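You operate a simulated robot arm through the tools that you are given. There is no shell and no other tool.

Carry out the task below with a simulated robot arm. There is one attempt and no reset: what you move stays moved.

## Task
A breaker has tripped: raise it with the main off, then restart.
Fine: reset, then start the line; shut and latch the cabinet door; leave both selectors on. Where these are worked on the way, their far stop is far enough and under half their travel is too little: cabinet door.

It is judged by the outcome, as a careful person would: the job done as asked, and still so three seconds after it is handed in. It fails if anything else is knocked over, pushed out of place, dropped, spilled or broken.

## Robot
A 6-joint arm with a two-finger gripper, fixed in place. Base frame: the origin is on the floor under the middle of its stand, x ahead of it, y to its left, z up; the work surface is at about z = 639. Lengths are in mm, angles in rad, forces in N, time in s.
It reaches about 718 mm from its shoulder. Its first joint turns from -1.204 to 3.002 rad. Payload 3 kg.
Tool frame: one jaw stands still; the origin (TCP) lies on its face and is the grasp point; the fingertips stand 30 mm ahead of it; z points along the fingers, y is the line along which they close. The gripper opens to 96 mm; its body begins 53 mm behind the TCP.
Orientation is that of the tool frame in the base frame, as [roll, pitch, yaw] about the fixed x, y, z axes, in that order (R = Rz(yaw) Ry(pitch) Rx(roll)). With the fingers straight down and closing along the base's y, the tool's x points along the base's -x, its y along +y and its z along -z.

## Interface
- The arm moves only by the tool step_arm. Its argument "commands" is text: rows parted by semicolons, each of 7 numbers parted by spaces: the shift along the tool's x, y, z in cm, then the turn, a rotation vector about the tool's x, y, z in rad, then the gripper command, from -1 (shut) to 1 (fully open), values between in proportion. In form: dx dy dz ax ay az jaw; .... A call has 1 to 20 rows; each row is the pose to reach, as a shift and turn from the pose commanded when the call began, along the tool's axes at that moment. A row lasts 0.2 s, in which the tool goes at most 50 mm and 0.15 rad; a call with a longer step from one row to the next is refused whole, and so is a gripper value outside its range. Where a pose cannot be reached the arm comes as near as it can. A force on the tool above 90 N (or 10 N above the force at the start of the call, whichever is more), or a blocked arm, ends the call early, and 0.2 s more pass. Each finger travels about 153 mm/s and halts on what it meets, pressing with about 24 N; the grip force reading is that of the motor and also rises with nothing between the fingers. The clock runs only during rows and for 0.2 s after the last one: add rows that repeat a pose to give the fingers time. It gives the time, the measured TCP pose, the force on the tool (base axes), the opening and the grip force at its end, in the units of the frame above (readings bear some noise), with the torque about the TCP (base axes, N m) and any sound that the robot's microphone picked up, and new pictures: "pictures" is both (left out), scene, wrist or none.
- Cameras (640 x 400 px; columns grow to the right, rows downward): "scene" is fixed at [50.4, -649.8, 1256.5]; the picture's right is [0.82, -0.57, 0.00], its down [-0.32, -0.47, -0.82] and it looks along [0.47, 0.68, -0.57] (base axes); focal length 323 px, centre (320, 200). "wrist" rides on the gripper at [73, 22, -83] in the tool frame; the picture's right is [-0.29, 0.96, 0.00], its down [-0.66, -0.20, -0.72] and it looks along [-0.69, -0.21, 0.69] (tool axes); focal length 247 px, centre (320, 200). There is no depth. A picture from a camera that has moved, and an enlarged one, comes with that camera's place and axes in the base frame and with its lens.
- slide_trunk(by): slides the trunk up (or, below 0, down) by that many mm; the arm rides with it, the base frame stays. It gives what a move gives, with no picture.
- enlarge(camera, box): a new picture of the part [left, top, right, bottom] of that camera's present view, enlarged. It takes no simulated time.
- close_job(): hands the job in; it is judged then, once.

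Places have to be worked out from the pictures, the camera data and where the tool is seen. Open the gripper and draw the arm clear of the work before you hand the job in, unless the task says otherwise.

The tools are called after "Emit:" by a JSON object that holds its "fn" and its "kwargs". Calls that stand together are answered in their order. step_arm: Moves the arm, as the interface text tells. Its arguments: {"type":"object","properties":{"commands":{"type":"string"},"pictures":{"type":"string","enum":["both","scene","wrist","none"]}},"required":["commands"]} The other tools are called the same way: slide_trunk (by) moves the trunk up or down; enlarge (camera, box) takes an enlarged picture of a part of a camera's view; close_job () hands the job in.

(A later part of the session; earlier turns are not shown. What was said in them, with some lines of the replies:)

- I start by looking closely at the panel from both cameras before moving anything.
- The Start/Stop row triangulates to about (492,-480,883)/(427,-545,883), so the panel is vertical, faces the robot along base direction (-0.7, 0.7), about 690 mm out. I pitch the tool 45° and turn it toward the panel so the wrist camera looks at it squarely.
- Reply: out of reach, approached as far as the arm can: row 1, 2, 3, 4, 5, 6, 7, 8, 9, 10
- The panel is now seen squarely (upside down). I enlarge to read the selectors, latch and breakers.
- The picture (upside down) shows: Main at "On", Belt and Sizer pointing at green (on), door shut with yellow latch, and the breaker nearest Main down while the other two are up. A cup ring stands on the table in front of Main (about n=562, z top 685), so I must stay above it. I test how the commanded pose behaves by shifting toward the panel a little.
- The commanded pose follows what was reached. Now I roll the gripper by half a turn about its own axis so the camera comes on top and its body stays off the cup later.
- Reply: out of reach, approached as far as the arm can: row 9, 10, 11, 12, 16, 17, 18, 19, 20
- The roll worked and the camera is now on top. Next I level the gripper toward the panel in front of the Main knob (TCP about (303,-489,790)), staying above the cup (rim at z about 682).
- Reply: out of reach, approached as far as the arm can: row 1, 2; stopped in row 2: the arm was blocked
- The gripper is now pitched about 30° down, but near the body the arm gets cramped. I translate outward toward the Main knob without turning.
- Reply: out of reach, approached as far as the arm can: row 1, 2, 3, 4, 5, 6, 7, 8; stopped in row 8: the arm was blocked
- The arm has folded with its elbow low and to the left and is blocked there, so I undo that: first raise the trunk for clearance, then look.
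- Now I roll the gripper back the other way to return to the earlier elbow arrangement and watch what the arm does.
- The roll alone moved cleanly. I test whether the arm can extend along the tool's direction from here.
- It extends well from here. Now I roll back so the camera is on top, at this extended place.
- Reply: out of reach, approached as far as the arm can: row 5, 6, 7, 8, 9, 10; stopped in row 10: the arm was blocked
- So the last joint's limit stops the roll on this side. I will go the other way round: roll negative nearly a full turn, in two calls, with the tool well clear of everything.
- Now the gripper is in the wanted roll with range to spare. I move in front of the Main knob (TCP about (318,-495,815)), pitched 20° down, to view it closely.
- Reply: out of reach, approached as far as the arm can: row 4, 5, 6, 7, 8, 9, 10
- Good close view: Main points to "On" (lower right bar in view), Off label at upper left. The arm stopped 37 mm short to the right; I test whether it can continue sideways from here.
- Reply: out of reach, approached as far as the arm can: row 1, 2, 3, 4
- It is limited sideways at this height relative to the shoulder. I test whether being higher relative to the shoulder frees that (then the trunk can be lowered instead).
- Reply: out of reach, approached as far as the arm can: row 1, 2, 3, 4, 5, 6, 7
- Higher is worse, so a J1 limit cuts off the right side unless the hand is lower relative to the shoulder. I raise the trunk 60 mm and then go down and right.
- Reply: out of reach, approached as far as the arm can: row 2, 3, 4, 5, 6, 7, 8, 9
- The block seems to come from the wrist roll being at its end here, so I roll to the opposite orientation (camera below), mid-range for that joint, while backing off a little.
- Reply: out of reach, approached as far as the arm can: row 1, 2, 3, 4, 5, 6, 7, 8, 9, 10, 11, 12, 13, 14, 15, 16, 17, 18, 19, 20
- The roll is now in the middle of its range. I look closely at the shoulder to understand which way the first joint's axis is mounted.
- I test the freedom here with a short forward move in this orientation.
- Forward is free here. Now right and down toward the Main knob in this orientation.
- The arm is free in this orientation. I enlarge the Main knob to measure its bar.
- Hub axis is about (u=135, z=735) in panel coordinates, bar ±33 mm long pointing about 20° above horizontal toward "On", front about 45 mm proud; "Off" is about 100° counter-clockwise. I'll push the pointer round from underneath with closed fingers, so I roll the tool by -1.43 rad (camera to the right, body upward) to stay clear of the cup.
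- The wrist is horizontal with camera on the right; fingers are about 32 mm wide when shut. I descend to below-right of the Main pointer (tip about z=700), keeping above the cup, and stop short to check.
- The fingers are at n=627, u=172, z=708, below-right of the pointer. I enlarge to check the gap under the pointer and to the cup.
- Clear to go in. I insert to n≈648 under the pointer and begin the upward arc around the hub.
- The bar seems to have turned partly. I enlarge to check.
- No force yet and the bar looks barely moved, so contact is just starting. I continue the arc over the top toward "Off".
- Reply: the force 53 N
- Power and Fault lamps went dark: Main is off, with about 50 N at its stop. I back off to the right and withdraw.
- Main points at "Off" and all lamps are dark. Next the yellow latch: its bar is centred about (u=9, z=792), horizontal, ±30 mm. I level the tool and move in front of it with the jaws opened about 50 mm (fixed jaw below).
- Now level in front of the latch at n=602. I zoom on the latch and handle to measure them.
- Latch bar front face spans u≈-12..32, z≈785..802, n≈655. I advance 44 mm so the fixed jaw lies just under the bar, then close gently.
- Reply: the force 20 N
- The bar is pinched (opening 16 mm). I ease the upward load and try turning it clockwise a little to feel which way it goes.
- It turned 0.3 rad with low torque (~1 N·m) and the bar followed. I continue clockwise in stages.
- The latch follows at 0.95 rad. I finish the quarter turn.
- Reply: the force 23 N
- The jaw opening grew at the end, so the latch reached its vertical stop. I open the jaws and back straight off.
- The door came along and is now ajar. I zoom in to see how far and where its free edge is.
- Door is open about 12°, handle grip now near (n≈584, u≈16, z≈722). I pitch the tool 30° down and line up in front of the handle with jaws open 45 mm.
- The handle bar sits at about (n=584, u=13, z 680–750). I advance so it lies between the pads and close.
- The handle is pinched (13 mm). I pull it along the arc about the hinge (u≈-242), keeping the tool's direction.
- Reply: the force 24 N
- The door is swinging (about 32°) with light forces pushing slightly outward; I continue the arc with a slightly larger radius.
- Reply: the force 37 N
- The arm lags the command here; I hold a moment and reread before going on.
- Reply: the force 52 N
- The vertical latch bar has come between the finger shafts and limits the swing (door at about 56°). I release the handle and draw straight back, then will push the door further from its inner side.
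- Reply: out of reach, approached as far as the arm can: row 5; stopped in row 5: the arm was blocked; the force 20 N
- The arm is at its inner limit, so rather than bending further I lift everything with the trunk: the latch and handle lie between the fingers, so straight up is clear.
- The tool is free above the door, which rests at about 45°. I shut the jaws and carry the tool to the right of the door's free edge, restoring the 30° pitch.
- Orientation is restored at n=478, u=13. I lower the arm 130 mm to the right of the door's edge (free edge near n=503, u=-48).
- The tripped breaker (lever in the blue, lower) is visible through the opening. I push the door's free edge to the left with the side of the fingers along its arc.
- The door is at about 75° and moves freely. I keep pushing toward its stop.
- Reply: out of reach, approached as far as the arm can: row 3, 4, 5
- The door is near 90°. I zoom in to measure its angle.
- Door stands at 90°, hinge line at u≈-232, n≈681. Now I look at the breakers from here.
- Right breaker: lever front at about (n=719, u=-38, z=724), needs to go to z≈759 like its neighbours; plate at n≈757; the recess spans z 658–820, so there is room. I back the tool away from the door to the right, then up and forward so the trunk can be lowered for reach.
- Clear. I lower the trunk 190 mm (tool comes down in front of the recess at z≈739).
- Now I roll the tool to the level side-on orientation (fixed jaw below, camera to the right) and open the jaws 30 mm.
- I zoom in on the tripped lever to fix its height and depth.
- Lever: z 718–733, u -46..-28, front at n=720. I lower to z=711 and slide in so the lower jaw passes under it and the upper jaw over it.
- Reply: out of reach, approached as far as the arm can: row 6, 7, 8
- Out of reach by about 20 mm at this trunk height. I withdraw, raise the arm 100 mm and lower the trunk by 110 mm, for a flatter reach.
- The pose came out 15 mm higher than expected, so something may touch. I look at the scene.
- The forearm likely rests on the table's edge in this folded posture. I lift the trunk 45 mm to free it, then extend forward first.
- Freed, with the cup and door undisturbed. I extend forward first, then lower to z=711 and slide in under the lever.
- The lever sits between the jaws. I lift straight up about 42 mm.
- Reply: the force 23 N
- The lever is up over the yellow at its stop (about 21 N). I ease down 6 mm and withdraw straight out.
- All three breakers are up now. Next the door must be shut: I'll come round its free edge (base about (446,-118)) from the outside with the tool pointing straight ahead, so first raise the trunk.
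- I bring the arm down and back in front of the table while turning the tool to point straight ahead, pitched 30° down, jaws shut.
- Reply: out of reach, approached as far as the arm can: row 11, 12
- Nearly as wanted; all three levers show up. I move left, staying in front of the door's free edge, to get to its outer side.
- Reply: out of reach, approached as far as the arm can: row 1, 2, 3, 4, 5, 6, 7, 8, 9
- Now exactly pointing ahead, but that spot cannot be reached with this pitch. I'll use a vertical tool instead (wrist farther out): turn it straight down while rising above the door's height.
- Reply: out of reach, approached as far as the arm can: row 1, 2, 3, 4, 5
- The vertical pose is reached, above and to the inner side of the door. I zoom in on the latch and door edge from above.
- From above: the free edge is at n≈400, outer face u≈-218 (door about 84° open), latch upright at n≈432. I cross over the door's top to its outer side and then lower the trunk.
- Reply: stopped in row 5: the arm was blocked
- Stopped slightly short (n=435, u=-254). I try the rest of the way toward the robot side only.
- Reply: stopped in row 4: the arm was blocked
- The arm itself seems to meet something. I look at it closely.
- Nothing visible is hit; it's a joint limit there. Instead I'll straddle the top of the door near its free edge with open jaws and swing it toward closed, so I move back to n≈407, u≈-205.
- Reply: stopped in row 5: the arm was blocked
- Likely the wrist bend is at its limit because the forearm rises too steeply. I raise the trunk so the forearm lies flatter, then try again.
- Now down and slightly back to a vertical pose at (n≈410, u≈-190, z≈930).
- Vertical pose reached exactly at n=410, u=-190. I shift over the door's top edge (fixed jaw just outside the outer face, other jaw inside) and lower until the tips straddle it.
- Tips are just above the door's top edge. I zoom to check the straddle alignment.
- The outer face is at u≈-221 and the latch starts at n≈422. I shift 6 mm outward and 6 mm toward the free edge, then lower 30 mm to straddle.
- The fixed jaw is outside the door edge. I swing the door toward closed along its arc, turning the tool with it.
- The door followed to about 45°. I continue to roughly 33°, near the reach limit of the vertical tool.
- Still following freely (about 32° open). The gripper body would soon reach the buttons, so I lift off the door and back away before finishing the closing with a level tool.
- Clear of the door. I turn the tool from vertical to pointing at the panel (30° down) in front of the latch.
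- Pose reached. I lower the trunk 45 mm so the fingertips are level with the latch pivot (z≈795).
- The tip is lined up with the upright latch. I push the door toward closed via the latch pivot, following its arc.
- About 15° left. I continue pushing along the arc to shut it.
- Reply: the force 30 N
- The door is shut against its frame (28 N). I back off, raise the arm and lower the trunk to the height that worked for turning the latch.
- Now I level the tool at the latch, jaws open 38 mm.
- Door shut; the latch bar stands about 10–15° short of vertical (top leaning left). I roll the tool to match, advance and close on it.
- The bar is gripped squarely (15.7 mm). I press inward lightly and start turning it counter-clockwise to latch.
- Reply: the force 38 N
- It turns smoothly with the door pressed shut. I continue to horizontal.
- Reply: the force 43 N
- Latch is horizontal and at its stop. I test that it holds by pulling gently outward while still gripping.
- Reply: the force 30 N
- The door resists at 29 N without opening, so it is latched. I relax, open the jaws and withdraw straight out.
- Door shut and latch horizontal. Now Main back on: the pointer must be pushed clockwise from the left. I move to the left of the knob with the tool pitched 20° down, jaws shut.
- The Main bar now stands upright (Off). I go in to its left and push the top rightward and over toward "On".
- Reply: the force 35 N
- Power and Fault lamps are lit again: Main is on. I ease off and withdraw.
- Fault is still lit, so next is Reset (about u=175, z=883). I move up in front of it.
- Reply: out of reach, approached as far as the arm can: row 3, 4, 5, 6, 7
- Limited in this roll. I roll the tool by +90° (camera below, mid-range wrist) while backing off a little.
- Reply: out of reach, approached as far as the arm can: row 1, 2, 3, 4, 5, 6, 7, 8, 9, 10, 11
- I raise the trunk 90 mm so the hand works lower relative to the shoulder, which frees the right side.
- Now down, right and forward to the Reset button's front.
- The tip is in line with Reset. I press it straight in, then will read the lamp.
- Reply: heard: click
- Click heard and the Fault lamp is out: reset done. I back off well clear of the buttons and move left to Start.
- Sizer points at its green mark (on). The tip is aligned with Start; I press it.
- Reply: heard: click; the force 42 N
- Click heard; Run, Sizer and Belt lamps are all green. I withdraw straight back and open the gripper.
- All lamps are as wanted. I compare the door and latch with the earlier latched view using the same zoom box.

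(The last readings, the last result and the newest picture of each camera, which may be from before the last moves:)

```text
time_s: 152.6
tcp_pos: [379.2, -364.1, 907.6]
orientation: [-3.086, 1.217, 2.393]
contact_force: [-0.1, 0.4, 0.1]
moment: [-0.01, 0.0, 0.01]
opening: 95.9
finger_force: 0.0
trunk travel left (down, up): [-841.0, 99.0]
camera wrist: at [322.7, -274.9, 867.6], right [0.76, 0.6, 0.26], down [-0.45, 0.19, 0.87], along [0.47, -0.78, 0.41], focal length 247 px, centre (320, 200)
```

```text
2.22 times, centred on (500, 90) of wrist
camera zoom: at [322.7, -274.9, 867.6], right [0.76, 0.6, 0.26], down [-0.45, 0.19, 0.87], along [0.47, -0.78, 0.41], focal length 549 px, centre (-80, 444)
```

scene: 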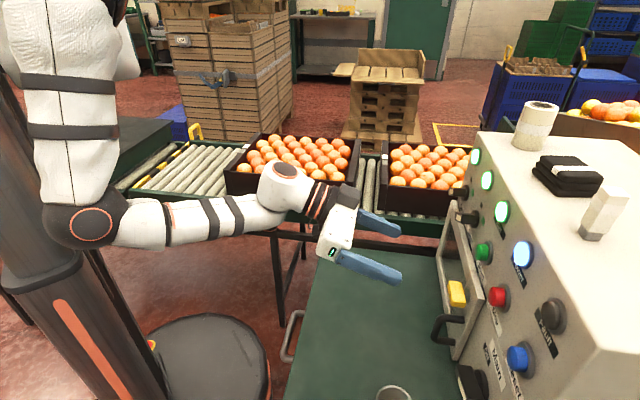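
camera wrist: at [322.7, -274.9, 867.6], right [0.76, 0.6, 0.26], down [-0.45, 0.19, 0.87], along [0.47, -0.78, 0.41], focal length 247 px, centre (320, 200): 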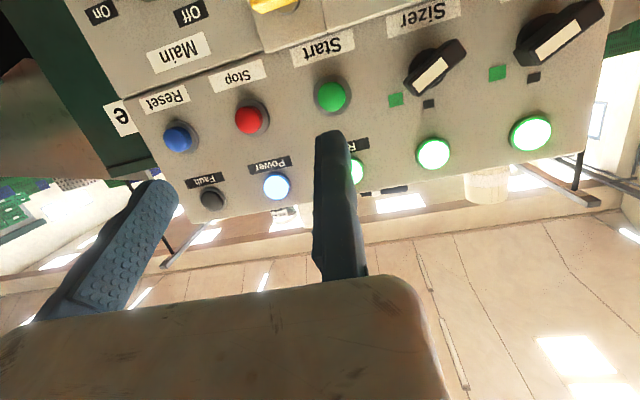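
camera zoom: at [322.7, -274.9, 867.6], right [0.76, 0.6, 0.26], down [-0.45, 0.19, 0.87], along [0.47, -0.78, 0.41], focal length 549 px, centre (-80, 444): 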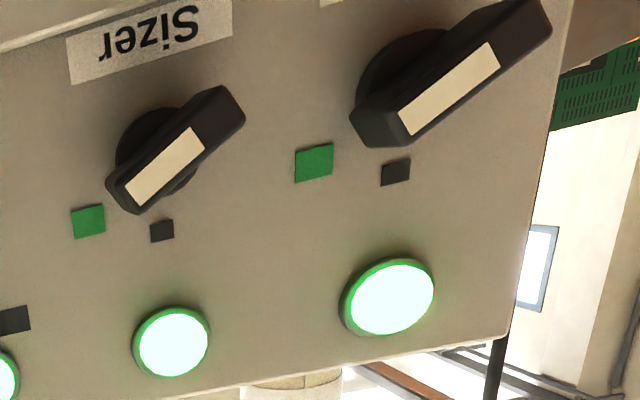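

Latch, door and selectors match the earlier latched/on state exactly. I draw the arm a bit further clear, gripper open.

Emit:
{"fn": "step_arm", "kwargs": {"commands": "-1 0 -2.5 0 0 0 1; -2 0 -5 0 0 0 1; -3 0 -7 0 0 0 1; -3 0 -7 0 0 0 1", "pictures": "both"}}

```text
time_s: 153.6
tcp_pos: [342.4, -324.7, 958.3]
orientation: [-3.087, 1.216, 2.394]
contact_force: [-0.8, -0.5, -0.3]
moment: [0.03, 0.05, 0.01]
opening: 96.0
finger_force: 0.1
trunk travel left (down, up): [-841.0, 99.0]
camera wrist: at [285.8, -235.8, 918.7], right [0.76, 0.6, 0.26], down [-0.45, 0.19, 0.87], along [0.47, -0.78, 0.41], focal length 247 px, centre (320, 200)
```

scene: 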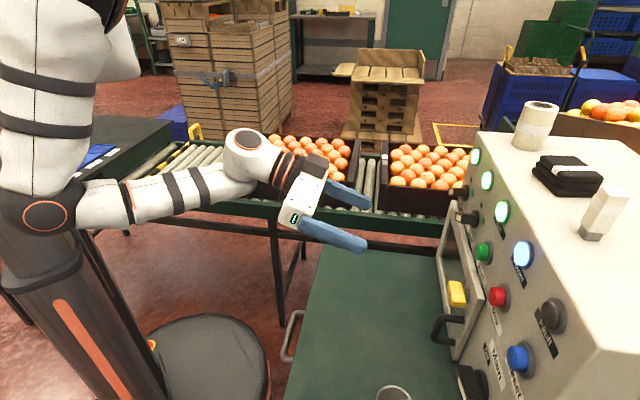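
wrist: 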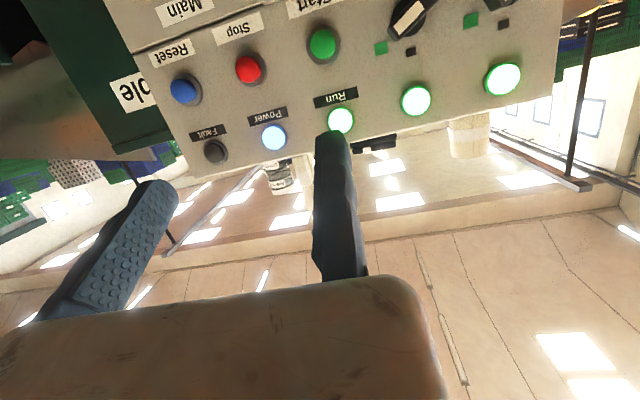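

The breaker is up, the door is shut and latched, and Main is on. Fault is cleared, and Run, Belt and Sizer are lit. The cup and the things on the console have not moved, and the arm is clear with the gripper open. I hand the job in.

Emit:
{"fn": "close_job", "kwargs": {}}

```text
The job is handed in.
```

The job is done and handed in: the line is running again, with Power, Run, Sizer and Belt lit and the Fault lamp out.

- **Breaker:** I switched Main off first. With the cabinet door open at about 90°, I raised the tripped breaker (the one nearest Main) to its upper stop. All three breakers now stand up.
- **Cabinet door:** It is shut and latched. I pulled on the latch with about 29 N and the door held.
- **Restart:** Main went back on, then Reset, which cleared the fault, then Start. Both button presses clicked.
- **Selectors:** Belt and Sizer were already on and I did not touch them. Both still point at their green marks.

Nothing was knocked over; the cup on the table and the items on top of the console look undisturbed. At one point, while I was lowering the trunk, the forearm probably pressed on the table's edge. I backed off at once and saw no movement or damage. The arm is drawn back with the gripper open.
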